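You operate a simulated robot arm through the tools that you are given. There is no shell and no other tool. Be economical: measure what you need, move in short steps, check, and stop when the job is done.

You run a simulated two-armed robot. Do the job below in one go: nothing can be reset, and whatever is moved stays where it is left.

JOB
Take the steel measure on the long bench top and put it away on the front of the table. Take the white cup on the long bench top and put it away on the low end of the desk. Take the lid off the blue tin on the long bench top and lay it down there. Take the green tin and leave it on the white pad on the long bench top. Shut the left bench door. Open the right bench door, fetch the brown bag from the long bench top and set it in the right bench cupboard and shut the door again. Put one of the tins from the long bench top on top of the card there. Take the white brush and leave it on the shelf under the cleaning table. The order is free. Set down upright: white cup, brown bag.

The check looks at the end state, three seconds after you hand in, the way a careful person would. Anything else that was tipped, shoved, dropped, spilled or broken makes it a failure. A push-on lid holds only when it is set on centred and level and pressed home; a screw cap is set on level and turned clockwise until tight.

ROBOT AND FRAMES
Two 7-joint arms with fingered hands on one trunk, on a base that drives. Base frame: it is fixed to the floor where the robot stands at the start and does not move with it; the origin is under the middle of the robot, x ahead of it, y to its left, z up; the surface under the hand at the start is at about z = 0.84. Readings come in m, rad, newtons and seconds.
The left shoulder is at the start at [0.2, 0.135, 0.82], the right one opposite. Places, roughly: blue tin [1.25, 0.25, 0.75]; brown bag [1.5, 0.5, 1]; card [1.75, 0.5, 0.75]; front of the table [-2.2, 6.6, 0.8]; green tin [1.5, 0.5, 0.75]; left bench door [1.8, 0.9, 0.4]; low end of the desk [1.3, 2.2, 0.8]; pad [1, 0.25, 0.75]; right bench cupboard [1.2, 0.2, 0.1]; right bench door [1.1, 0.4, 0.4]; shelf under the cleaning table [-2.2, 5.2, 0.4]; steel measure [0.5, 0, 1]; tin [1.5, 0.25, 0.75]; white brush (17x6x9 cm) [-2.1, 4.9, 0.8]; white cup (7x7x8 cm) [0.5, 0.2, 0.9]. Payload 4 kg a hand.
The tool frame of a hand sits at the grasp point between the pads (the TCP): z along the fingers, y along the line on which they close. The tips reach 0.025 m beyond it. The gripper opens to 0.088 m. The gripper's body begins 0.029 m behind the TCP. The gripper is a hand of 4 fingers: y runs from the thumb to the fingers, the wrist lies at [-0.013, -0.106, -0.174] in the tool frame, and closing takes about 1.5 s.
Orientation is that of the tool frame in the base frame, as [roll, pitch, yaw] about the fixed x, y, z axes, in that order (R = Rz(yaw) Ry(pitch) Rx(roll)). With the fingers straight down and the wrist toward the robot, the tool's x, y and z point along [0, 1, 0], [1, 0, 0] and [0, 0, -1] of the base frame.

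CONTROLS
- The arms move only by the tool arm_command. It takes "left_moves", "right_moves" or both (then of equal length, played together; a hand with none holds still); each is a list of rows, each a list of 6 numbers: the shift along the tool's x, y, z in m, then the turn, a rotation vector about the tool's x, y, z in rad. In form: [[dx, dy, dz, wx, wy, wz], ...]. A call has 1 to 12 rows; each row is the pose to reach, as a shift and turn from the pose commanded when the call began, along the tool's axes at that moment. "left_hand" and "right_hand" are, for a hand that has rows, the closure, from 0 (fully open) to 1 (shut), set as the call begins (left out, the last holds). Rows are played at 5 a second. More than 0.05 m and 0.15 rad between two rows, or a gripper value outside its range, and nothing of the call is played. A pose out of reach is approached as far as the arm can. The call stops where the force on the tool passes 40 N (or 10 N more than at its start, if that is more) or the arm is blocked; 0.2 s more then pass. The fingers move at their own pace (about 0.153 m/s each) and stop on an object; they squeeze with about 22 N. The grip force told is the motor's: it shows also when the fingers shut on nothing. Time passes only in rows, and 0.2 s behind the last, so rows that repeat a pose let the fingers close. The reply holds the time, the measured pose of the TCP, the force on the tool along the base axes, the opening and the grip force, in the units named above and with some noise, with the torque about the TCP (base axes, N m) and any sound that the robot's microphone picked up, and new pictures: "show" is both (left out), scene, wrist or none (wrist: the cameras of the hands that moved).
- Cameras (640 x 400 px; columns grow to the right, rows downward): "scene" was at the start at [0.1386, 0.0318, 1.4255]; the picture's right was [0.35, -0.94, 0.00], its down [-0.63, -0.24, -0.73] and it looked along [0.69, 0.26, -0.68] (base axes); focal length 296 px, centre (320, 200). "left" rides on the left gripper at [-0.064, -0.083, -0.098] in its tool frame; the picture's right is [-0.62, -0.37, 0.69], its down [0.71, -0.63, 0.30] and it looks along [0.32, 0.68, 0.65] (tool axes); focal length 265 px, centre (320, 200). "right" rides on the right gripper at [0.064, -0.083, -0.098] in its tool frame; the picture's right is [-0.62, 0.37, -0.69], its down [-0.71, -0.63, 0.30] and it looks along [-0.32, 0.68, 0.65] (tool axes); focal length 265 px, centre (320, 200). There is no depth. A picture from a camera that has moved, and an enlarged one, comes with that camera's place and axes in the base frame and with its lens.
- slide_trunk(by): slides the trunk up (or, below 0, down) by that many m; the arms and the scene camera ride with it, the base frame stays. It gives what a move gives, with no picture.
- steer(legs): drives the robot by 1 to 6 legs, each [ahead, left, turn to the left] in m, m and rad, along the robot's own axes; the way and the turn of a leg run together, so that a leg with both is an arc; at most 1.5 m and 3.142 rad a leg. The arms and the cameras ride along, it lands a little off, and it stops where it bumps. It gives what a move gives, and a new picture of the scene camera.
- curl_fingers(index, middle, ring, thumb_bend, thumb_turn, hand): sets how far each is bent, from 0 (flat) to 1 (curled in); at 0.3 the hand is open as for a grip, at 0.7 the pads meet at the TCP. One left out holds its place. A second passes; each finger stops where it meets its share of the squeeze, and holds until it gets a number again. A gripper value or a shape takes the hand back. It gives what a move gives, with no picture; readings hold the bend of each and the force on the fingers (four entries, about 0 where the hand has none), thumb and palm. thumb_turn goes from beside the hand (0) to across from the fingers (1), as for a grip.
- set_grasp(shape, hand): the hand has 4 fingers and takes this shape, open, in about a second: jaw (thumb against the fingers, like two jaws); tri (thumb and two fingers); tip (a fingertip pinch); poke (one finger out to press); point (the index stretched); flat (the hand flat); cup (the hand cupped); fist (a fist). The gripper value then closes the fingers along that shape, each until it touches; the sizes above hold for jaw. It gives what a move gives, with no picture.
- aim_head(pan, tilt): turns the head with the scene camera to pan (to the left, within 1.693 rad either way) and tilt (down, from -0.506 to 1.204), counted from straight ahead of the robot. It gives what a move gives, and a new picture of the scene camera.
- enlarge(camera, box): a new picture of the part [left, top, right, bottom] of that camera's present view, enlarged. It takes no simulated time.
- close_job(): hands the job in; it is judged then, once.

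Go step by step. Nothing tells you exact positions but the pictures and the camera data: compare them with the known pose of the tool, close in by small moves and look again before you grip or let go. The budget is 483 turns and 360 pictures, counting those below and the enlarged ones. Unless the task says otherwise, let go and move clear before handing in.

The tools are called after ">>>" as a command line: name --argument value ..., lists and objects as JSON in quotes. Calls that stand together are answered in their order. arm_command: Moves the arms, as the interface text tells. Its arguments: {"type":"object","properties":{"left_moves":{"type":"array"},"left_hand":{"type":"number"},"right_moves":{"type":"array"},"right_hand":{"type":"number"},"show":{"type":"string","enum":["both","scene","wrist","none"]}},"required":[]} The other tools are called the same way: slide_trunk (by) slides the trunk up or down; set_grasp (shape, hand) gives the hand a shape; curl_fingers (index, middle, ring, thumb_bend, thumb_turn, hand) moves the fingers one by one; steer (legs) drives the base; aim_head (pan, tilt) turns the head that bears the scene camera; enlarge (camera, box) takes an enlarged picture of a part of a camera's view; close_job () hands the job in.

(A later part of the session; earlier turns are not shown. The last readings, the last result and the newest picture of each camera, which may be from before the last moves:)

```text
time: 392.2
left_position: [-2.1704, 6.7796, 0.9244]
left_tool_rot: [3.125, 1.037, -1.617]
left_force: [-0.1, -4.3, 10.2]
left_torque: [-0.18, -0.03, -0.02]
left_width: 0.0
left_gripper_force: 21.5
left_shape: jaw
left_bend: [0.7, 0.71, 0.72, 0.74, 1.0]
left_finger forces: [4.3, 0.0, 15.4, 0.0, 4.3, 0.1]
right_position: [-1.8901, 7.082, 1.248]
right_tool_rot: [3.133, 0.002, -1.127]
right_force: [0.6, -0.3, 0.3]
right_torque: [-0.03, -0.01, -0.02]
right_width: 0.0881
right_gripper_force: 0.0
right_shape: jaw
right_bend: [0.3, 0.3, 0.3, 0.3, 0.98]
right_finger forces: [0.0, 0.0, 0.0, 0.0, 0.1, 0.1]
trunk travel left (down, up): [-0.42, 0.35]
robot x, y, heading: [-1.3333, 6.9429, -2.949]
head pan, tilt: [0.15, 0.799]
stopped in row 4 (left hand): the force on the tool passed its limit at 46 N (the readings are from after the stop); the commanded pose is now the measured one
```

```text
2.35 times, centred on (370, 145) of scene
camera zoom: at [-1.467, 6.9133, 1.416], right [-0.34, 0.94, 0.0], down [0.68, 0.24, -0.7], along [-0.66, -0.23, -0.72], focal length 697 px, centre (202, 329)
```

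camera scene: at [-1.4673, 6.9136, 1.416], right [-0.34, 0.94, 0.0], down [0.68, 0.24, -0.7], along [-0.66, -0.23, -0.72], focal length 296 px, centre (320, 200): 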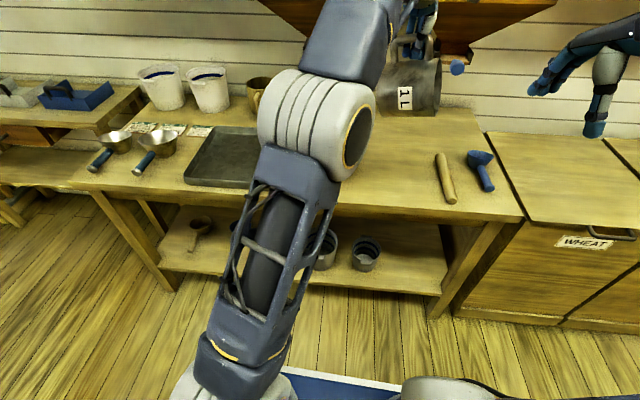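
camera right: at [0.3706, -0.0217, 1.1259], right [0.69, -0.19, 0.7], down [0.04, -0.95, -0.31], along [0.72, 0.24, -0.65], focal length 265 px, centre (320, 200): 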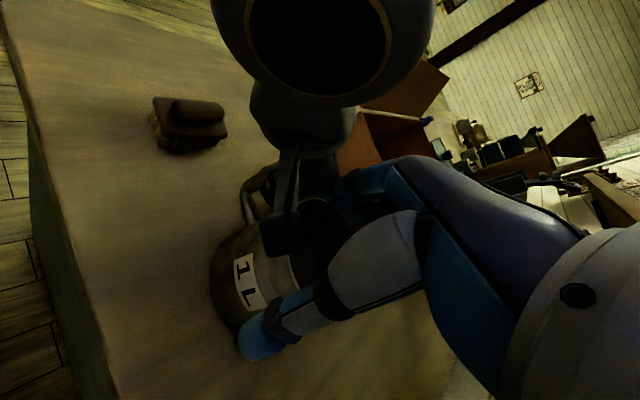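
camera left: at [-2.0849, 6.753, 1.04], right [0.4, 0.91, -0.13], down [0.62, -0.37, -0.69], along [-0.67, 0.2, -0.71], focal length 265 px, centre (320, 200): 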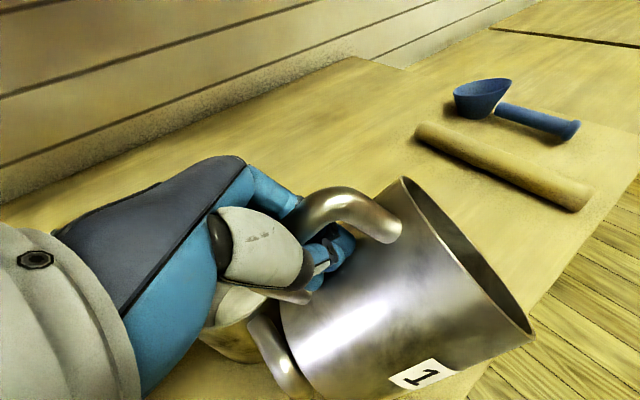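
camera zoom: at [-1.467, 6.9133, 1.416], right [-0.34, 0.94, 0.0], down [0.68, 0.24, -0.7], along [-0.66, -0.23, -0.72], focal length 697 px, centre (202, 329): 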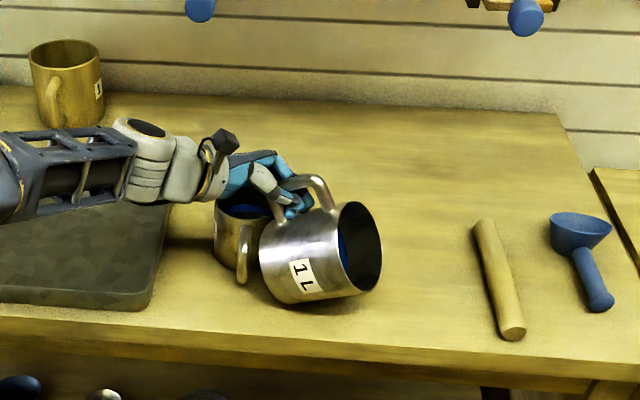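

I lift it clear to hang at a steeper tilt, away from the mug, before lowering onto its bottom edge.

>>> arm_command --left_moves '[[-0.03, 0, 0.005, 0, 0, 0], [-0.06, 0, 0.01, 0, -0.07, 0], [-0.0908, 0, 0.016, 0, -0.14, 0], [-0.0908, 0, 0.016, 0, -0.2, 0]]' --show "none"

>>> enlarge --camera "scene" --box '[270, 60, 470, 230]'

```text
time: 393.2
left_position: [-2.1687, 6.8394, 0.9917]
left_tool_rot: [3.121, 1.236, -1.623]
left_force: [0.9, -0.3, -2.9]
left_torque: [-0.06, 0.01, 0.01]
left_width: 0.0
left_gripper_force: 21.9
left_shape: jaw
left_bend: [0.7, 0.71, 0.72, 0.74, 1.0]
left_finger forces: [5.4, 0.0, 10.2, 0.0, 8.1, 0.1]
right_position: [-1.8894, 7.0824, 1.2478]
right_tool_rot: [3.133, 0.001, -1.127]
right_force: [-0.3, 0.2, -0.1]
right_torque: [-0.03, -0.02, -0.02]
right_width: 0.0879
right_gripper_force: 0.0
right_shape: jaw
right_bend: [0.3, 0.3, 0.3, 0.3, 0.98]
right_finger forces: [0.0, 0.0, 0.0, 0.0, 0.1, 0.0]
trunk travel left (down, up): [-0.42, 0.35]
robot x, y, heading: [-1.3302, 6.9491, -2.951]
head pan, tilt: [0.15, 0.799]
```

```text
2.35 times, centred on (370, 145) of scene
camera zoom: at [-1.4673, 6.9134, 1.416], right [-0.34, 0.94, 0.0], down [0.68, 0.24, -0.7], along [-0.66, -0.23, -0.72], focal length 697 px, centre (202, 329)
```

zoom: 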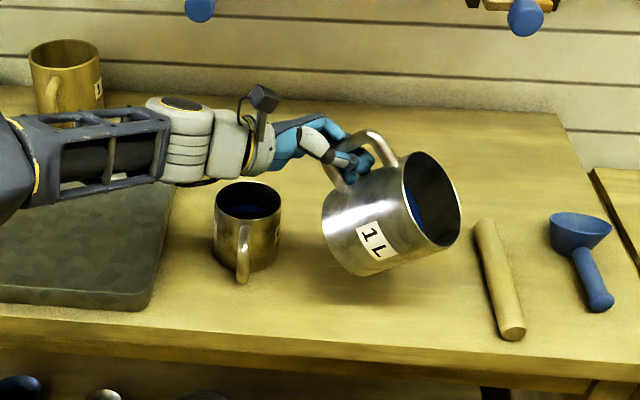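

It hangs tilted ~30° in the right direction. I keep rotating the hand in the air to bring it upright.

>>> arm_command --left_moves '[[-0.019, 0, -0.006, 0, -0.14, 0], [-0.0378, 0, -0.013, 0, -0.28, 0], [-0.0378, 0, -0.013, 0, -0.42, 0], [-0.0378, 0, -0.013, 0, -0.56, 0], [-0.0378, 0, -0.013, 0, -0.7, 0]]' --show "none"

>>> enlarge --camera "scene" --box '[270, 60, 470, 230]'

```text
time: 394.4
left_position: [-2.1678, 6.8398, 1.0322]
left_tool_rot: [0.014, 1.204, 1.553]
left_force: [0.9, 1.3, -3.1]
left_torque: [-0.16, 0.01, -0.01]
left_width: 0.0002
left_gripper_force: 21.9
left_shape: jaw
left_bend: [0.7, 0.71, 0.72, 0.74, 1.0]
left_finger forces: [5.3, 0.0, 9.7, 0.0, 7.6, 0.1]
right_position: [-1.89, 7.0811, 1.2467]
right_tool_rot: [3.133, 0.0, -1.127]
right_force: [-0.3, 0.2, -0.4]
right_torque: [0.04, -0.01, 0.02]
right_width: 0.0882
right_gripper_force: 0.1
right_shape: jaw
right_bend: [0.3, 0.3, 0.3, 0.3, 0.98]
right_finger forces: [0.0, 0.0, 0.0, 0.0, 0.0, 0.1]
trunk travel left (down, up): [-0.42, 0.35]
robot x, y, heading: [-1.3322, 6.951, -2.949]
head pan, tilt: [0.15, 0.799]
```

```text
2.35 times, centred on (370, 145) of scene
camera zoom: at [-1.4672, 6.9134, 1.4161], right [-0.34, 0.94, 0.0], down [0.68, 0.24, -0.7], along [-0.66, -0.23, -0.72], focal length 697 px, centre (202, 329)
```

zoom: 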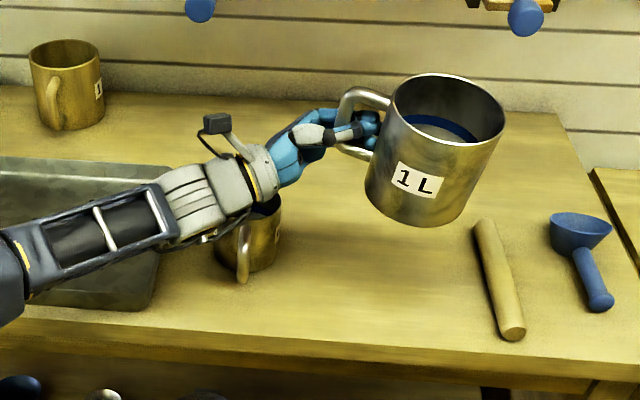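

It's nearly upright. I move it a bit right and toward me, lower it while easing the hand back to horizontal.

>>> arm_command --left_moves '[[0.0, -0.012, 0.012, 0, 0.0, 0], [0.009, -0.025, 0.0233, 0, 0.09, 0], [0.04, -0.025, 0.012, 0, 0.18, 0], [0.075, -0.025, -0.002, 0, 0.27, 0], [0.11, -0.025, -0.0155, 0, 0.37, 0]]' --show "none"

>>> enlarge --camera "scene" --box '[270, 60, 470, 230]'

```text
time: 395.6
left_position: [-2.1432, 6.8637, 0.9229]
left_tool_rot: [2.439, 1.564, -2.307]
left_force: [0.1, 0.9, -2.6]
left_torque: [-0.08, 0.03, 0.03]
left_width: 0.0
left_gripper_force: 21.7
left_shape: jaw
left_bend: [0.7, 0.71, 0.71, 0.74, 1.0]
left_finger forces: [5.6, 0.1, 8.7, 0.0, 7.6, 0.0]
right_position: [-1.89, 7.0815, 1.2476]
right_tool_rot: [3.133, 0.003, -1.129]
right_force: [0.6, -0.4, 0.1]
right_torque: [0.01, 0.02, 0.02]
right_width: 0.088
right_gripper_force: 0.1
right_shape: jaw
right_bend: [0.3, 0.3, 0.3, 0.3, 0.98]
right_finger forces: [0.1, 0.0, 0.1, 0.1, 0.0, 0.0]
trunk travel left (down, up): [-0.42, 0.35]
robot x, y, heading: [-1.3324, 6.9481, -2.948]
head pan, tilt: [0.15, 0.799]
```

```text
2.35 times, centred on (370, 145) of scene
camera zoom: at [-1.4673, 6.9134, 1.416], right [-0.34, 0.94, 0.0], down [0.68, 0.24, -0.7], along [-0.66, -0.23, -0.72], focal length 697 px, centre (202, 329)
```

zoom: 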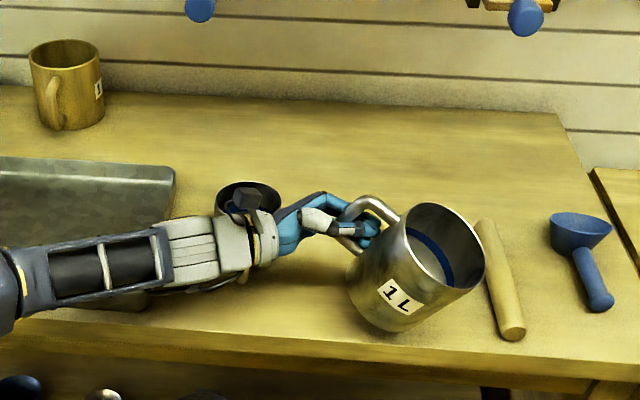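

>>> arm_command --left_moves '[[0.015, 0, 0, 0, 0, 0], [0.03, 0, 0, 0, 0, 0], [0.04, 0, 0, 0, 0, 0]]' --show "none"

>>> arm_command --left_moves '[[0.01, 0, -0.003, 0, 0, 0], [0.02, 0, -0.008, 0, 0, 0]]' --show "none"

```text
time: 396.4
left_position: [-2.1419, 6.863, 0.8834]
left_tool_rot: [1.993, 1.563, -2.751]
left_force: [0.1, -1.0, 3.9]
left_torque: [0.26, -0.03, 0.03]
left_width: 0.0
left_gripper_force: 21.5
left_shape: jaw
left_bend: [0.7, 0.71, 0.71, 0.74, 1.0]
left_finger forces: [4.7, 0.0, 11.8, 0.1, 7.6, 0.0]
right_position: [-1.8901, 7.0824, 1.2468]
right_tool_rot: [3.132, 0.001, -1.127]
right_force: [0.6, -0.6, 1.2]
right_torque: [-0.03, 0.03, 0.01]
right_width: 0.0881
right_gripper_force: 0.0
right_shape: jaw
right_bend: [0.3, 0.3, 0.3, 0.3, 0.98]
right_finger forces: [0.0, 0.0, 0.1, 0.1, 0.1, 0.0]
trunk travel left (down, up): [-0.42, 0.35]
robot x, y, heading: [-1.3319, 6.9442, -2.953]
head pan, tilt: [0.15, 0.799]
```

```text
time: 397.0
left_position: [-2.1426, 6.8567, 0.862]
left_tool_rot: [2.434, 1.562, -2.312]
left_force: [-0.6, -0.5, 0.9]
left_torque: [0.2, 0.02, 0.06]
left_width: 0.0
left_gripper_force: 22.3
left_shape: jaw
left_bend: [0.7, 0.71, 0.7, 0.74, 1.0]
left_finger forces: [3.7, 0.0, 7.3, 0.1, 5.4, 0.0]
right_position: [-1.8898, 7.0817, 1.2469]
right_tool_rot: [3.132, 0.004, -1.128]
right_force: [0.5, -0.1, 0.3]
right_torque: [0.01, -0.02, -0.01]
right_width: 0.0878
right_gripper_force: 0.1
right_shape: jaw
right_bend: [0.3, 0.3, 0.3, 0.3, 0.98]
right_finger forces: [0.0, 0.0, 0.0, 0.0, 0.0, 0.0]
trunk travel left (down, up): [-0.42, 0.35]
robot x, y, heading: [-1.3318, 6.9481, -2.948]
head pan, tilt: [0.15, 0.799]
```

>>> arm_command --left_moves '[[0.012, 0, -0.008, 0, 0, 0], [0.024, 0, -0.017, 0, 0, 0]]' --show "none"

>>> enlarge --camera "scene" --box '[270, 60, 470, 230]'

```text
time: 397.6
left_position: [-2.1434, 6.8385, 0.8415]
left_tool_rot: [1.702, 1.563, -3.045]
left_force: [-0.4, 2.9, 7.8]
left_torque: [0.31, -0.01, 0.05]
left_width: 0.0
left_gripper_force: 22.1
left_shape: jaw
left_bend: [0.7, 0.71, 0.7, 0.74, 1.0]
left_finger forces: [2.6, 0.1, 8.7, 0.1, 3.7, 0.0]
right_position: [-1.8898, 7.083, 1.2482]
right_tool_rot: [3.132, 0.003, -1.126]
right_force: [0.5, -0.6, 0.7]
right_torque: [-0.02, 0.0, 0.0]
right_width: 0.0879
right_gripper_force: 0.0
right_shape: jaw
right_bend: [0.3, 0.3, 0.3, 0.3, 0.98]
right_finger forces: [0.1, 0.0, 0.1, 0.0, 0.0, 0.0]
trunk travel left (down, up): [-0.42, 0.35]
robot x, y, heading: [-1.3329, 6.9498, -2.948]
head pan, tilt: [0.15, 0.799]
```

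```text
2.35 times, centred on (370, 145) of scene
camera zoom: at [-1.4671, 6.9136, 1.4163], right [-0.34, 0.94, 0.0], down [0.68, 0.24, -0.7], along [-0.66, -0.23, -0.72], focal length 697 px, centre (202, 329)
```

zoom: 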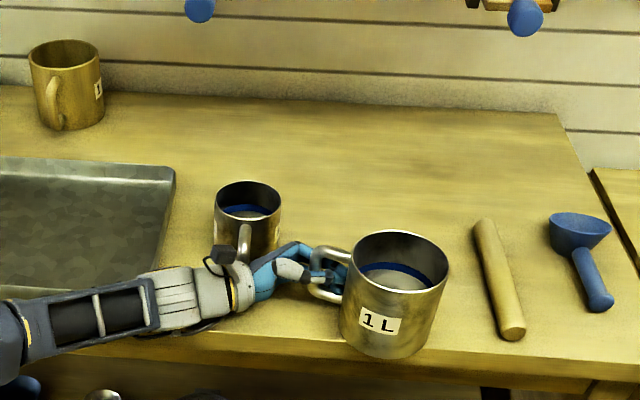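

It stands, but too near the table's front edge. I lift it again, swing the hand round so it comes from my side, and set it down farther in.

>>> arm_command --left_moves '[[-0.04, 0, 0, 0, 0, 0], [-0.085, 0, 0.0, 0, 0, 0], [-0.105, -0.01, 0, -0.13, 0, 0], [-0.105, -0.018, 0, -0.26, 0, 0], [-0.105, -0.026, 0, -0.39, 0, 0], [-0.105, -0.034, 0, -0.52, 0, 0], [-0.105, -0.04, 0, -0.65, 0, 0], [-0.105, -0.047, 0, -0.78, 0, 0], [-0.105, -0.047, 0, -0.91, 0, 0], [-0.105, -0.047, 0, -1.04, 0, 0]]' --show "none"

>>> enlarge --camera "scene" --box '[270, 60, 470, 230]'

```text
time: 399.8
left_position: [-2.0964, 6.8359, 0.9438]
left_tool_rot: [1.324, 1.562, -2.38]
left_force: [-1.0, 0.0, -2.1]
left_torque: [-0.04, -0.08, -0.01]
left_width: 0.0
left_gripper_force: 21.8
left_shape: jaw
left_bend: [0.7, 0.71, 0.7, 0.74, 1.0]
left_finger forces: [4.6, 0.0, 3.9, 0.0, 6.0, 0.0]
right_position: [-1.8906, 7.0818, 1.2481]
right_tool_rot: [3.134, 0.002, -1.127]
right_force: [-0.6, 0.5, -0.3]
right_torque: [-0.01, 0.02, 0.0]
right_width: 0.0881
right_gripper_force: 0.1
right_shape: jaw
right_bend: [0.3, 0.3, 0.3, 0.3, 0.98]
right_finger forces: [0.1, 0.0, 0.0, 0.0, 0.0, 0.0]
trunk travel left (down, up): [-0.42, 0.35]
robot x, y, heading: [-1.3317, 6.9474, -2.946]
head pan, tilt: [0.15, 0.799]
```

```text
2.35 times, centred on (370, 145) of scene
camera zoom: at [-1.4673, 6.9132, 1.416], right [-0.34, 0.94, 0.0], down [0.68, 0.24, -0.7], along [-0.66, -0.23, -0.72], focal length 697 px, centre (202, 329)
```

zoom: 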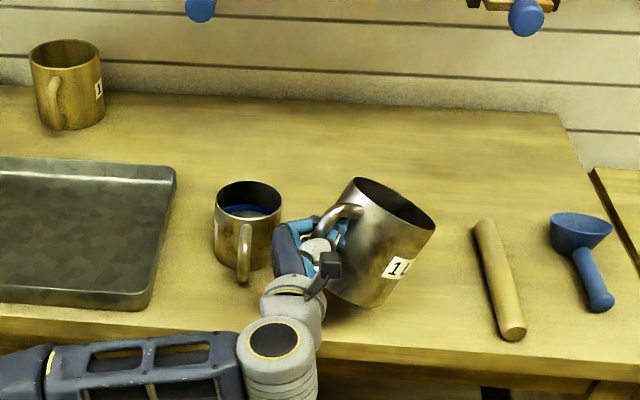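

>>> arm_command --left_moves '[[0, 0, 0.015, 0, 0, 0], [0.02, 0, 0.03, 0, 0, 0], [0.045, 0, 0.03, 0, 0, 0], [0.06, 0, 0.03, 0, 0, 0]]' --show "none"

>>> arm_command --left_moves '[[0.01, 0, -0.004, 0, 0, 0], [0.02, 0, -0.009, 0, 0, 0], [0.03, 0, -0.015, 0, 0, 0]]' --show "none"

>>> arm_command --left_moves '[[0.01, 0, -0.008, 0, 0, 0], [0.02, 0, -0.016, 0, 0, 0]]' --show "none"

>>> enlarge --camera "scene" --box '[270, 60, 470, 230]'

```text
time: 400.8
left_position: [-2.1208, 6.8529, 0.8807]
left_tool_rot: [1.067, 1.563, -2.637]
left_force: [-0.2, -0.9, -0.1]
left_torque: [0.05, -0.01, 0.0]
left_width: 0.0
left_gripper_force: 22.3
left_shape: jaw
left_bend: [0.7, 0.71, 0.7, 0.74, 1.0]
left_finger forces: [4.4, 0.0, 0.9, 0.0, 4.5, 0.0]
right_position: [-1.8909, 7.0827, 1.2481]
right_tool_rot: [3.132, 0.002, -1.127]
right_force: [-0.1, 0.3, -0.6]
right_torque: [0.02, 0.0, -0.01]
right_width: 0.0882
right_gripper_force: 0.0
right_shape: jaw
right_bend: [0.3, 0.3, 0.3, 0.3, 0.98]
right_finger forces: [0.0, 0.1, 0.0, 0.0, 0.0, 0.0]
trunk travel left (down, up): [-0.42, 0.35]
robot x, y, heading: [-1.3336, 6.9526, -2.949]
head pan, tilt: [0.15, 0.799]
```

```text
time: 401.6
left_position: [-2.1091, 6.8432, 0.8516]
left_tool_rot: [1.256, 1.564, -2.447]
left_force: [-0.4, 0.1, -1.4]
left_torque: [0.07, 0.03, 0.0]
left_width: 0.0
left_gripper_force: 22.0
left_shape: jaw
left_bend: [0.7, 0.71, 0.7, 0.74, 1.0]
left_finger forces: [3.9, 0.0, 0.4, 0.0, 3.8, 0.1]
right_position: [-1.8904, 7.0808, 1.247]
right_tool_rot: [3.133, 0.001, -1.128]
right_force: [0.3, -0.2, -0.4]
right_torque: [-0.01, -0.02, 0.0]
right_width: 0.0879
right_gripper_force: 0.0
right_shape: jaw
right_bend: [0.3, 0.3, 0.3, 0.3, 0.98]
right_finger forces: [0.0, 0.0, 0.1, 0.1, 0.0, 0.0]
trunk travel left (down, up): [-0.42, 0.35]
robot x, y, heading: [-1.3332, 6.9497, -2.954]
head pan, tilt: [0.15, 0.799]
```

```text
time: 402.2
left_position: [-2.0962, 6.8347, 0.8392]
left_tool_rot: [0.665, 1.553, -3.039]
left_force: [-0.2, -0.3, 25.3]
left_torque: [0.42, 0.59, 0.08]
left_width: 0.0
left_gripper_force: 22.3
left_shape: jaw
left_bend: [0.7, 0.71, 0.7, 0.74, 1.0]
left_finger forces: [2.1, 0.0, 27.5, 0.0, 4.3, 0.0]
right_position: [-1.8901, 7.0811, 1.2494]
right_tool_rot: [3.134, 0.002, -1.128]
right_force: [-0.6, -0.6, -0.1]
right_torque: [-0.02, -0.02, 0.03]
right_width: 0.0879
right_gripper_force: 0.2
right_shape: jaw
right_bend: [0.3, 0.3, 0.3, 0.3, 0.98]
right_finger forces: [0.0, 0.0, 0.1, 0.0, 0.1, 0.0]
trunk travel left (down, up): [-0.42, 0.35]
robot x, y, heading: [-1.331, 6.9514, -2.946]
head pan, tilt: [0.15, 0.799]
```

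```text
2.35 times, centred on (370, 145) of scene
camera zoom: at [-1.4666, 6.9134, 1.4167], right [-0.34, 0.94, 0.0], down [0.67, 0.24, -0.7], along [-0.66, -0.23, -0.72], focal length 697 px, centre (202, 329)
```

zoom: 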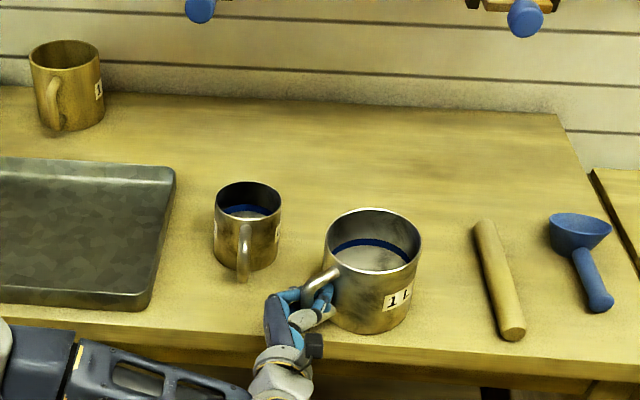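

The measure stands upright at the table front. I ease the pressure, nudge it 3 cm deeper, then open and withdraw.

>>> arm_command --left_moves '[[-0.008, 0, 0, 0, 0, 0], [-0.008, 0, 0.015, 0, 0, 0], [-0.008, 0, 0.03, 0, 0, 0]]' --show "none"

>>> arm_command --left_moves '[[0, 0, 0, 0, 0, 0], [0, 0, 0, 0, 0, 0], [0, 0, 0, 0, 0, 0], [0, 0, 0, 0, 0, 0], [0, 0, -0.02, 0, 0, 0], [0, 0, -0.05, 0, 0, 0], [0, 0, -0.09, 0, 0, 0], [-0.03, 0, -0.12, 0, 0, 0]]' --left_hand 0 --show "none"

>>> enlarge --camera "scene" --box '[0, 40, 470, 320]'

```text
time: 403.0
left_position: [-2.1212, 6.853, 0.8415]
left_tool_rot: [1.704, 1.565, -2.001]
left_force: [2.3, -1.3, 5.8]
left_torque: [-0.01, -0.04, -0.02]
left_width: 0.0
left_gripper_force: 21.9
left_shape: jaw
left_bend: [0.7, 0.71, 0.7, 0.74, 1.0]
left_finger forces: [2.5, 0.1, 3.6, 0.0, 2.7, 0.0]
right_position: [-1.8905, 7.083, 1.2469]
right_tool_rot: [3.133, 0.002, -1.128]
right_force: [0.4, -0.9, -0.4]
right_torque: [-0.02, 0.03, 0.01]
right_width: 0.0879
right_gripper_force: 0.1
right_shape: jaw
right_bend: [0.3, 0.3, 0.3, 0.3, 0.98]
right_finger forces: [0.0, 0.0, 0.0, 0.0, 0.0, 0.1]
trunk travel left (down, up): [-0.42, 0.35]
robot x, y, heading: [-1.3359, 6.9528, -2.946]
head pan, tilt: [0.15, 0.799]
```

```text
time: 404.8
left_position: [-2.022, 6.7876, 0.8707]
left_tool_rot: [1.161, 1.564, -2.544]
left_force: [0.4, -0.1, 0.7]
left_torque: [0.01, 0.02, -0.01]
left_width: 0.0875
left_gripper_force: 0.1
left_shape: jaw
left_bend: [0.3, 0.3, 0.3, 0.3, 0.98]
left_finger forces: [0.1, 0.1, 0.1, 0.0, 0.0, 0.0]
right_position: [-1.8903, 7.0823, 1.2491]
right_tool_rot: [3.133, 0.002, -1.128]
right_force: [-0.7, 0.4, -0.1]
right_torque: [0.03, -0.02, 0.01]
right_width: 0.0881
right_gripper_force: 0.1
right_shape: jaw
right_bend: [0.3, 0.3, 0.3, 0.3, 0.98]
right_finger forces: [0.0, 0.0, 0.1, 0.1, 0.0, 0.0]
trunk travel left (down, up): [-0.42, 0.35]
robot x, y, heading: [-1.3304, 6.9508, -2.947]
head pan, tilt: [0.15, 0.799]
```

```text
1.36 times, centred on (235, 180) of scene
camera zoom: at [-1.4675, 6.9135, 1.4159], right [-0.34, 0.94, 0.0], down [0.68, 0.24, -0.7], along [-0.66, -0.23, -0.72], focal length 403 px, centre (436, 227)
```

zoom: 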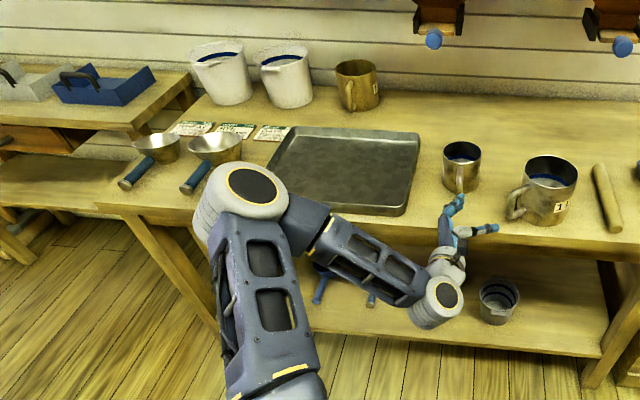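

The measure is put away. Next the white brush on the cleaning table to the left: I raise and retract the left hand, then sidestep left.

>>> arm_command --left_moves '[[-0.035, 0, -0.03, 0, 0, 0], [-0.07, 0, -0.05, 0, 0.1, 0], [-0.11, 0, -0.06, 0, 0.24, 0], [-0.15, 0, -0.06, 0, 0.38, 0], [-0.19, 0, -0.06, 0, 0.52, 0], [-0.23, 0, -0.06, 0, 0.66, 0], [-0.27, 0, -0.06, 0, 0.8, 0], [-0.3, 0, -0.06, 0, 0.94, 0], [-0.32, 0, -0.06, 0, 1.08, 0], [-0.34, 0, -0.06, 0, 1.22, 0], [-0.35, 0, -0.06, 0, 1.36, 0], [-0.35, 0, -0.06, 0, 1.5, 0]]' --show "none"

>>> steer --legs '[[-0.1, 0, 0], [0, 1.05, 0], [0, 0.9, 0]]'

```text
time: 407.4
left_position: [-1.9657, 6.7576, 1.222]
left_tool_rot: [3.136, 0.071, -0.562]
left_force: [-0.4, 0.5, -0.1]
left_torque: [0.02, -0.01, -0.01]
left_width: 0.0876
left_gripper_force: 0.1
left_shape: jaw
left_bend: [0.3, 0.3, 0.3, 0.3, 0.98]
left_finger forces: [0.0, 0.0, 0.0, 0.1, 0.0, 0.1]
right_position: [-1.8905, 7.0811, 1.2481]
right_tool_rot: [3.134, 0.001, -1.128]
right_force: [0.9, -0.3, 0.0]
right_torque: [0.0, -0.02, 0.01]
right_width: 0.0879
right_gripper_force: 0.1
right_shape: jaw
right_bend: [0.3, 0.3, 0.3, 0.3, 0.98]
right_finger forces: [0.1, 0.0, 0.0, 0.0, 0.1, 0.1]
trunk travel left (down, up): [-0.42, 0.35]
robot x, y, heading: [-1.3352, 6.9459, -2.946]
head pan, tilt: [0.15, 0.799]
```

```text
time: 418.0
left_position: [-1.4984, 4.8296, 1.221]
left_tool_rot: [3.135, 0.073, -0.558]
left_force: [-0.1, 0.2, 0.1]
left_torque: [-0.01, 0.03, 0.0]
left_width: 0.0873
left_gripper_force: 0.0
left_shape: jaw
left_bend: [0.3, 0.3, 0.3, 0.3, 0.98]
left_finger forces: [0.0, 0.1, 0.0, 0.0, 0.1, 0.0]
right_position: [-1.4216, 5.1527, 1.2471]
right_tool_rot: [3.132, 0.002, -1.124]
right_force: [-0.2, 0.0, 0.3]
right_torque: [-0.01, -0.01, -0.01]
right_width: 0.0878
right_gripper_force: 0.2
right_shape: jaw
right_bend: [0.3, 0.3, 0.3, 0.3, 0.98]
right_finger forces: [0.1, 0.1, 0.0, 0.0, 0.0, 0.0]
trunk travel left (down, up): [-0.42, 0.35]
robot x, y, heading: [-0.8637, 5.022, -2.947]
head pan, tilt: [0.15, 0.799]
camera scene: at [-0.9981, 4.986, 1.416], right [-0.34, 0.94, 0.0], down [0.67, 0.24, -0.7], along [-0.66, -0.24, -0.72], focal length 296 px, centre (320, 200)
```

scene: 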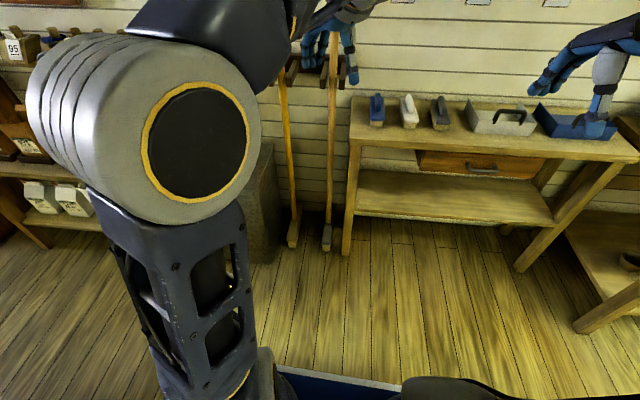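

The cleaning table holds three brushes; the white one is in the middle at about [-2.08, 4.95]. I turn the right hand for a 45° grip across its width and move up to the table.

>>> arm_command --right_moves '[[0, 0, 0, 0, 0, 0.15], [0, 0, 0, 0, 0, 0.3], [0, 0, 0, 0, 0, 0.45], [0, 0, 0, 0, 0, 0.6], [0, 0, 0, 0, 0, 0.75], [0, 0, 0, 0, 0, 0.9], [0, 0, 0, 0, 0, 1.05], [0, 0, 0, 0, 0, 1.2], [0, 0, 0, 0, 0, 1.35], [0, 0, 0, 0, 0, 1.5], [0, 0, 0, 0, 0, 1.65], [0, 0, 0, 0, 0, 1.8]]' --show "none"

>>> arm_command --right_moves '[[0.02, 0, 0, 0, 0.13, 0], [0.04, 0, 0, 0, 0.26, 0], [0.06, 0, 0, 0, 0.39, 0], [0.08, 0, 0, 0, 0.52, 0], [0.1, 0, 0, 0, 0.65, 0], [0.12, 0, 0, 0, 0.785, 0]]' --show "none"

>>> steer --legs '[[0.38, 0, 0]]'

```text
time: 420.6
left_position: [-1.4969, 4.8296, 1.2218]
left_tool_rot: [3.135, 0.072, -0.558]
left_force: [-0.9, 0.3, -0.6]
left_torque: [-0.01, -0.01, 0.02]
left_width: 0.0879
left_gripper_force: 0.1
left_shape: jaw
left_bend: [0.3, 0.3, 0.3, 0.3, 0.98]
left_finger forces: [0.0, 0.0, 0.1, 0.0, 0.0, 0.0]
right_position: [-1.4225, 5.153, 1.2476]
right_tool_rot: [3.141, -0.008, -2.926]
right_force: [0.3, 0.3, 0.5]
right_torque: [0.03, 0.01, -0.03]
right_width: 0.0879
right_gripper_force: 0.0
right_shape: jaw
right_bend: [0.3, 0.3, 0.3, 0.3, 0.98]
right_finger forces: [0.1, 0.0, 0.0, 0.1, 0.1, 0.0]
trunk travel left (down, up): [-0.42, 0.35]
robot x, y, heading: [-0.8629, 5.0248, -2.943]
head pan, tilt: [0.15, 0.799]
```

```text
time: 422.0
left_position: [-1.4964, 4.8287, 1.2213]
left_tool_rot: [3.134, 0.074, -0.56]
left_force: [0.0, 0.3, 0.1]
left_torque: [0.0, 0.0, -0.01]
left_width: 0.0878
left_gripper_force: 0.0
left_shape: jaw
left_bend: [0.3, 0.3, 0.3, 0.3, 0.98]
left_finger forces: [0.0, 0.0, 0.0, 0.0, 0.0, 0.1]
right_position: [-1.5396, 5.1271, 1.249]
right_tool_rot: [3.141, -0.797, -2.923]
right_force: [-0.3, -0.5, -0.2]
right_torque: [0.0, 0.02, -0.02]
right_width: 0.0881
right_gripper_force: 0.1
right_shape: jaw
right_bend: [0.3, 0.3, 0.3, 0.3, 0.98]
right_finger forces: [0.0, 0.1, 0.0, 0.0, 0.1, 0.0]
trunk travel left (down, up): [-0.42, 0.35]
robot x, y, heading: [-0.865, 5.0224, -2.943]
head pan, tilt: [0.15, 0.799]
```

```text
time: 424.4
left_position: [-1.8674, 4.7571, 1.2211]
left_tool_rot: [3.136, 0.074, -0.56]
left_force: [0.7, 0.1, -0.9]
left_torque: [0.04, -0.02, -0.01]
left_width: 0.0877
left_gripper_force: 0.1
left_shape: jaw
left_bend: [0.3, 0.3, 0.3, 0.3, 0.98]
left_finger forces: [0.1, 0.0, 0.1, 0.0, 0.0, 0.0]
right_position: [-1.9057, 5.0553, 1.2495]
right_tool_rot: [-3.141, -0.795, -2.926]
right_force: [0.0, -0.2, 0.3]
right_torque: [0.01, 0.01, 0.02]
right_width: 0.0879
right_gripper_force: 0.1
right_shape: jaw
right_bend: [0.3, 0.3, 0.3, 0.3, 0.98]
right_finger forces: [0.0, 0.0, 0.0, 0.0, 0.0, 0.0]
trunk travel left (down, up): [-0.42, 0.35]
robot x, y, heading: [-1.2369, 4.9517, -2.95]
head pan, tilt: [0.15, 0.799]
camera scene: at [-1.3674, 4.9131, 1.416], right [-0.34, 0.94, 0.0], down [0.67, 0.24, -0.7], along [-0.66, -0.24, -0.72], focal length 296 px, centre (320, 200)
```

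scene: 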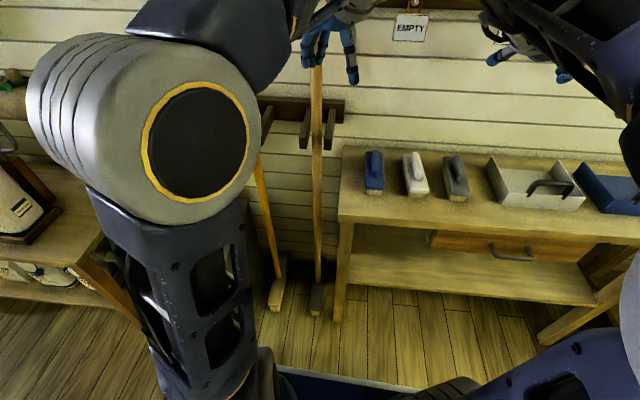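

>>> enlarge --camera "scene" --box '[330, 130, 530, 255]'

```text
3.20 times, centred on (430, 192) of scene
camera zoom: at [-1.3674, 4.9131, 1.416], right [-0.34, 0.94, 0.0], down [0.67, 0.24, -0.7], along [-0.66, -0.24, -0.72], focal length 948 px, centre (-32, 224)
```

zoom: 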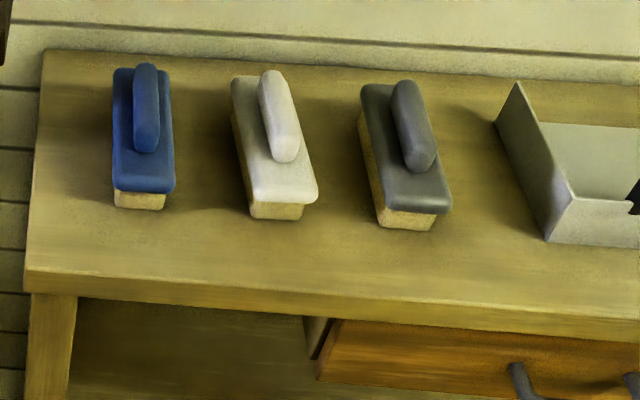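

The brush has a ridge handle on top. I move the right hand to hover just above it.

>>> arm_command --right_moves '[[-0.006, -0.007, 0.042, 0.03, 0, -0.03], [-0.012, -0.014, 0.084, 0.06, 0, -0.06], [-0.018, -0.021, 0.126, 0.1, 0, -0.098], [-0.024, -0.028, 0.168, 0.1, 0, -0.098], [-0.03, -0.035, 0.21, 0.1, 0, -0.098], [-0.036, -0.042, 0.252, 0.1, 0, -0.098], [-0.042, -0.049, 0.294, 0.1, 0, -0.098], [-0.048, -0.056, 0.336, 0.1, 0, -0.098], [-0.0525, -0.0624, 0.3751, 0.1, 0, -0.098]]' --show "wrist"

```text
time: 426.4
left_position: [-1.867, 4.7571, 1.2217]
left_tool_rot: [3.136, 0.074, -0.559]
left_force: [-0.2, -0.5, 0.1]
left_torque: [0.02, 0.0, -0.01]
left_width: 0.0875
left_gripper_force: 0.0
left_shape: jaw
left_bend: [0.3, 0.3, 0.3, 0.3, 0.98]
left_finger forces: [0.1, 0.1, 0.0, 0.0, 0.0, 0.0]
right_position: [-2.1202, 4.9455, 0.9507]
right_tool_rot: [-3.139, -0.793, -2.789]
right_force: [0.3, -0.3, 0.3]
right_torque: [0.03, -0.04, 0.04]
right_width: 0.088
right_gripper_force: 0.1
right_shape: jaw
right_bend: [0.3, 0.3, 0.3, 0.3, 0.98]
right_finger forces: [0.0, 0.0, 0.0, 0.0, 0.0, 0.0]
trunk travel left (down, up): [-0.42, 0.35]
robot x, y, heading: [-1.2348, 4.9521, -2.947]
head pan, tilt: [0.15, 0.799]
camera right: at [-2.0692, 4.8759, 1.0644], right [0.74, 0.67, 0.04], down [0.49, -0.49, -0.72], along [-0.46, 0.56, -0.69], focal length 265 px, centre (320, 200)
```

right: 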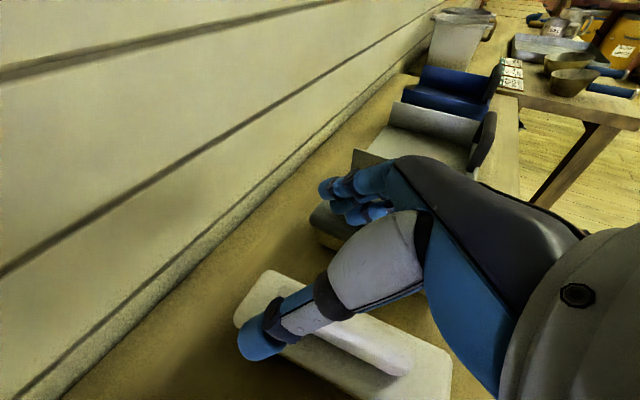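

>>> arm_command --right_moves '[[-0.025, -0.005, 0.0245, 0, 0, 0], [-0.05, -0.005, 0.049, 0, 0, 0], [-0.0707, -0.005, 0.0693, 0, 0, 0]]' --show "none"

>>> arm_command --right_moves '[[0, 0, 0, 0, 0, 0], [0, 0, 0, 0, 0, 0], [0, 0, 0, 0, 0, 0], [0, 0, 0, 0, 0, 0], [0, 0, 0, 0, 0, 0], [0, 0, 0, 0, 0, 0]]' --right_hand 1 --show "wrist"

```text
time: 427.2
left_position: [-1.8669, 4.7561, 1.2208]
left_tool_rot: [3.135, 0.074, -0.56]
left_force: [-0.8, -0.5, -0.6]
left_torque: [-0.01, 0.03, -0.02]
left_width: 0.0876
left_gripper_force: 0.1
left_shape: jaw
left_bend: [0.3, 0.3, 0.3, 0.3, 0.98]
left_finger forces: [0.0, 0.0, 0.0, 0.0, 0.0, 0.0]
right_position: [-2.1221, 4.9447, 0.864]
right_tool_rot: [3.123, -0.812, -2.775]
right_force: [2.0, 1.0, 12.2]
right_torque: [0.29, -0.58, 0.0]
right_width: 0.088
right_gripper_force: 0.0
right_shape: jaw
right_bend: [0.3, 0.3, 0.3, 0.3, 0.98]
right_finger forces: [0.0, 0.1, 0.0, 0.0, 0.1, 10.8]
trunk travel left (down, up): [-0.42, 0.35]
robot x, y, heading: [-1.2317, 4.9516, -2.946]
head pan, tilt: [0.15, 0.799]
stopped in row 3 (right hand): the force on the tool passed its limit at 44 N (the readings are from after the stop); the commanded pose is now the measured one
```

```text
time: 428.6
left_position: [-1.8667, 4.7561, 1.2232]
left_tool_rot: [3.135, 0.074, -0.562]
left_force: [0.1, 0.5, -0.4]
left_torque: [0.01, 0.0, 0.0]
left_width: 0.0877
left_gripper_force: 0.0
left_shape: jaw
left_bend: [0.3, 0.3, 0.3, 0.3, 0.98]
left_finger forces: [0.0, 0.0, 0.1, 0.0, 0.1, 0.0]
right_position: [-2.1226, 4.9437, 0.8631]
right_tool_rot: [3.124, -0.811, -2.777]
right_force: [1.5, 4.0, 28.1]
right_torque: [0.45, -0.89, 0.14]
right_width: 0.0472
right_gripper_force: 22.4
right_shape: jaw
right_bend: [0.74, 0.42, 0.39, 0.68, 0.99]
right_finger forces: [12.3, 6.5, 2.6, 0.0, 17.6, 17.3]
trunk travel left (down, up): [-0.42, 0.35]
robot x, y, heading: [-1.2341, 4.9535, -2.947]
head pan, tilt: [0.15, 0.799]
camera right: at [-2.0684, 4.8726, 0.9768], right [0.74, 0.67, 0.03], down [0.47, -0.49, -0.74], along [-0.47, 0.56, -0.68], focal length 265 px, centre (320, 200)
```

right: 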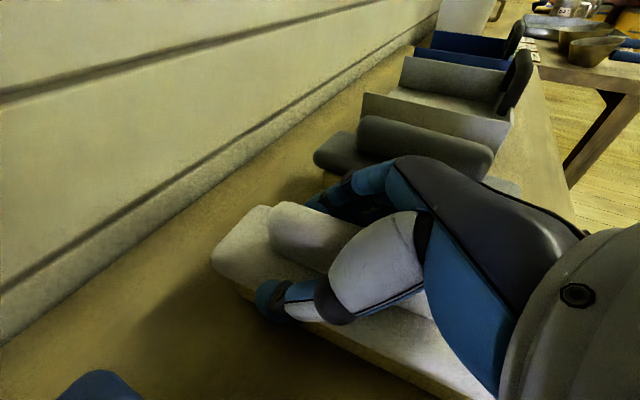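

Gripped on the body. I lift it and check.

>>> arm_command --right_moves '[[0.012, 0, -0.012, 0, 0, 0], [0.035, 0, -0.034, 0, 0, 0], [0.065, 0, -0.062, 0, 0, 0], [0.095, 0, -0.09, 0, 0, 0], [0.125, 0, -0.119, 0, 0, 0]]' --show "none"

>>> enlarge --camera "scene" --box '[320, 90, 560, 260]'

```text
time: 429.9
left_position: [-1.8675, 4.7571, 1.2199]
left_tool_rot: [3.136, 0.072, -0.56]
left_force: [-0.1, 0.6, -0.5]
left_torque: [-0.01, -0.02, 0.04]
left_width: 0.0877
left_gripper_force: 0.0
left_shape: jaw
left_bend: [0.3, 0.3, 0.3, 0.3, 0.98]
left_finger forces: [0.0, 0.1, 0.0, 0.0, 0.0, 0.0]
right_position: [-2.122, 4.9433, 1.0326]
right_tool_rot: [3.124, -0.807, -2.775]
right_force: [0.0, 0.0, -0.9]
right_torque: [-0.01, 0.04, 0.02]
right_width: 0.0416
right_gripper_force: 22.1
right_shape: jaw
right_bend: [0.74, 0.43, 0.4, 0.7, 0.99]
right_finger forces: [10.2, 5.5, 2.9, 0.0, 22.1, 0.1]
trunk travel left (down, up): [-0.42, 0.35]
robot x, y, heading: [-1.2305, 4.9517, -2.948]
head pan, tilt: [0.15, 0.799]
```

```text
2.35 times, centred on (440, 175) of scene
camera zoom: at [-1.3676, 4.913, 1.4159], right [-0.34, 0.94, 0.0], down [0.67, 0.24, -0.7], along [-0.66, -0.24, -0.72], focal length 697 px, centre (38, 259)
```

zoom: 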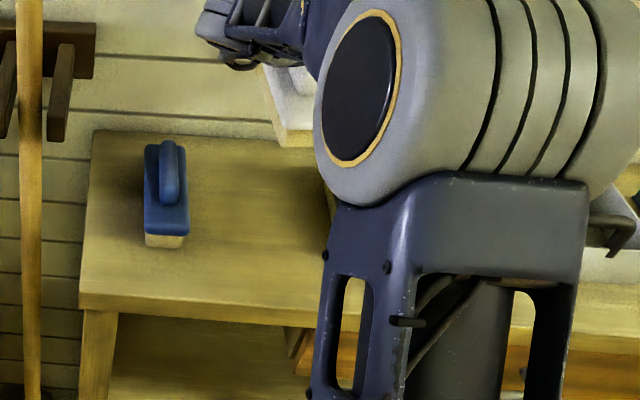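

The brush is in hand. I back away, lower the trunk and the hand to shelf height.

>>> steer --legs '[[-0.36, 0, 0]]'

>>> slide_trunk --by -0.36

>>> arm_command --right_moves '[[-0.03, 0, 0.029, 0, 0, 0], [-0.06, 0, 0.057, 0, 0, 0], [-0.09, 0, 0.085, 0, 0, 0]]' --show "scene"

```text
time: 432.2
left_position: [-1.5106, 4.8314, 1.2212]
left_tool_rot: [3.135, 0.074, -0.57]
left_force: [-0.1, -0.7, 0.4]
left_torque: [0.0, -0.03, -0.01]
left_width: 0.0876
left_gripper_force: 0.2
left_shape: jaw
left_bend: [0.3, 0.3, 0.3, 0.3, 0.98]
left_finger forces: [0.1, 0.0, 0.0, 0.0, 0.0, 0.1]
right_position: [-1.7659, 5.0191, 1.0339]
right_tool_rot: [3.126, -0.81, -2.785]
right_force: [-0.6, -0.1, -1.6]
right_torque: [-0.02, 0.09, 0.0]
right_width: 0.0417
right_gripper_force: 22.2
right_shape: jaw
right_bend: [0.74, 0.43, 0.4, 0.7, 0.99]
right_finger forces: [10.2, 5.4, 2.9, 0.0, 22.0, 0.0]
trunk travel left (down, up): [-0.42, 0.35]
robot x, y, heading: [-0.8739, 5.0191, -2.958]
head pan, tilt: [0.15, 0.799]
camera scene: at [-1.0113, 4.9829, 1.416], right [-0.33, 0.94, 0.0], down [0.68, 0.24, -0.7], along [-0.66, -0.23, -0.72], focal length 296 px, centre (320, 200)
```

scene: 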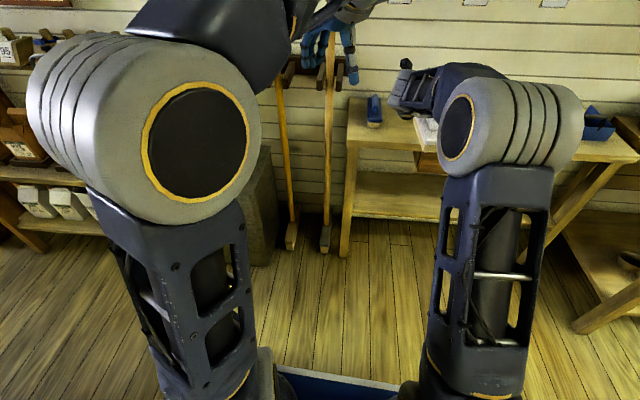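

```text
time: 435.7
left_position: [-1.5119, 4.8311, 0.8604]
left_tool_rot: [3.135, 0.073, -0.57]
left_force: [-0.3, 0.5, -0.5]
left_torque: [-0.01, 0.01, 0.0]
left_width: 0.0874
left_gripper_force: 0.0
left_shape: jaw
left_bend: [0.3, 0.3, 0.3, 0.3, 0.98]
left_finger forces: [0.1, 0.1, 0.0, 0.1, 0.0, 0.1]
right_position: [-1.7661, 5.0182, 0.6738]
right_tool_rot: [3.127, -0.809, -2.786]
right_force: [0.3, -0.3, -1.7]
right_torque: [0.01, 0.06, -0.01]
right_width: 0.0417
right_gripper_force: 22.2
right_shape: jaw
right_bend: [0.74, 0.43, 0.4, 0.7, 0.99]
right_finger forces: [10.2, 5.3, 2.8, 0.1, 21.9, 0.0]
trunk travel left (down, up): [-0.06, 0.71]
robot x, y, heading: [-0.875, 5.0171, -2.959]
head pan, tilt: [0.15, 0.799]
```

```text
time: 436.5
left_position: [-1.513, 4.8309, 0.8604]
left_tool_rot: [3.134, 0.073, -0.569]
left_force: [-0.6, -0.6, 0.2]
left_torque: [0.0, 0.01, -0.01]
left_width: 0.0879
left_gripper_force: 0.0
left_shape: jaw
left_bend: [0.3, 0.3, 0.3, 0.3, 0.98]
left_finger forces: [0.0, 0.0, 0.0, 0.0, 0.1, 0.1]
right_position: [-1.7651, 5.0213, 0.5479]
right_tool_rot: [3.126, -0.808, -2.784]
right_force: [0.4, -1.0, -1.9]
right_torque: [0.03, 0.05, 0.04]
right_width: 0.0417
right_gripper_force: 21.8
right_shape: jaw
right_bend: [0.74, 0.43, 0.4, 0.7, 1.0]
right_finger forces: [10.2, 5.4, 2.9, 0.1, 21.6, 0.0]
trunk travel left (down, up): [-0.06, 0.71]
robot x, y, heading: [-0.8782, 5.018, -2.954]
head pan, tilt: [0.15, 0.799]
camera scene: at [-1.0113, 4.9829, 1.0561], right [-0.33, 0.94, 0.0], down [0.68, 0.24, -0.7], along [-0.66, -0.23, -0.72], focal length 296 px, centre (320, 200)
```

scene: 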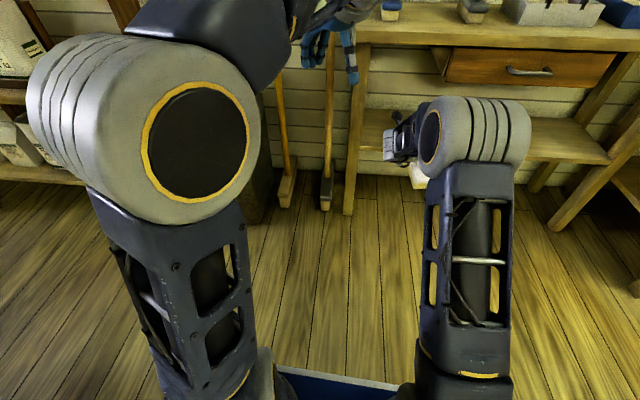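

Shelf surface is at z≈0.417. The brush bottom is ~2 cm above it; I lower slightly and drive forward to slide it in over the shelf.

>>> arm_command --right_moves '[[-0.004, 0, 0.004, 0, 0, 0], [-0.008, 0, 0.008, 0, 0, 0]]' --show "none"

>>> steer --legs '[[0.2, 0, 0]]'

>>> enlarge --camera "scene" --box '[330, 40, 600, 260]'

```text
time: 437.1
left_position: [-1.5131, 4.8315, 0.8607]
left_tool_rot: [3.135, 0.072, -0.57]
left_force: [0.8, -0.3, -0.2]
left_torque: [-0.02, 0.0, -0.04]
left_width: 0.0875
left_gripper_force: 0.0
left_shape: jaw
left_bend: [0.3, 0.3, 0.3, 0.3, 0.98]
left_finger forces: [0.0, 0.1, 0.0, 0.0, 0.0, 0.1]
right_position: [-1.7662, 5.0211, 0.5374]
right_tool_rot: [3.123, -0.807, -2.783]
right_force: [0.7, -0.3, -1.5]
right_torque: [0.02, 0.03, 0.07]
right_width: 0.0419
right_gripper_force: 22.0
right_shape: jaw
right_bend: [0.74, 0.43, 0.4, 0.7, 1.0]
right_finger forces: [10.1, 5.5, 3.0, 0.0, 21.6, 0.0]
trunk travel left (down, up): [-0.06, 0.71]
robot x, y, heading: [-0.8756, 5.019, -2.953]
head pan, tilt: [0.15, 0.799]
```

```text
time: 438.7
left_position: [-1.7106, 4.7935, 0.8604]
left_tool_rot: [3.135, 0.073, -0.57]
left_force: [0.2, -0.1, 0.1]
left_torque: [-0.01, -0.01, 0.03]
left_width: 0.0878
left_gripper_force: 0.0
left_shape: jaw
left_bend: [0.3, 0.3, 0.3, 0.3, 0.98]
left_finger forces: [0.0, 0.0, 0.0, 0.1, 0.0, 0.0]
right_position: [-1.964, 4.983, 0.5378]
right_tool_rot: [3.127, -0.808, -2.784]
right_force: [0.2, -0.2, -1.1]
right_torque: [-0.01, 0.04, 0.02]
right_width: 0.0418
right_gripper_force: 21.7
right_shape: jaw
right_bend: [0.74, 0.43, 0.4, 0.7, 1.0]
right_finger forces: [10.3, 5.4, 2.8, 0.0, 21.5, 0.0]
trunk travel left (down, up): [-0.06, 0.71]
robot x, y, heading: [-1.0729, 4.9813, -2.955]
head pan, tilt: [0.15, 0.799]
camera scene: at [-1.2092, 4.9452, 1.056], right [-0.33, 0.94, 0.0], down [0.68, 0.24, -0.7], along [-0.66, -0.23, -0.72], focal length 296 px, centre (320, 200)
```

scene: 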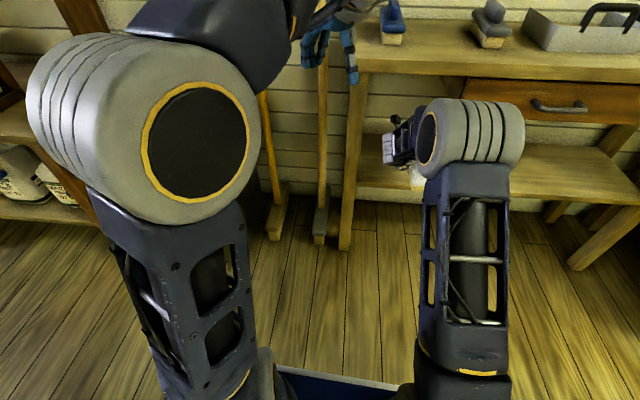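

```text
1.82 times, centred on (465, 150) of scene
camera zoom: at [-1.2092, 4.9452, 1.056], right [-0.33, 0.94, 0.0], down [0.68, 0.24, -0.7], along [-0.66, -0.23, -0.72], focal length 538 px, centre (56, 291)
```

zoom: 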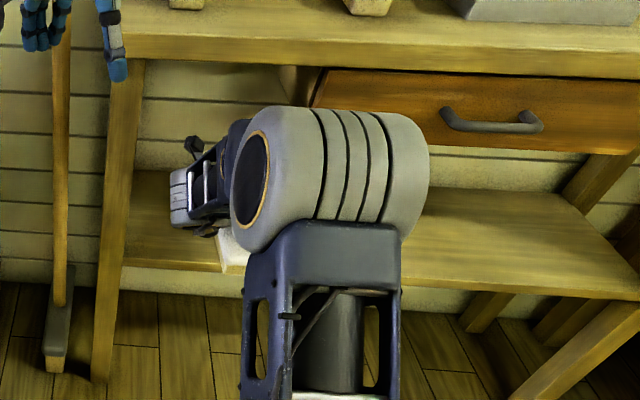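

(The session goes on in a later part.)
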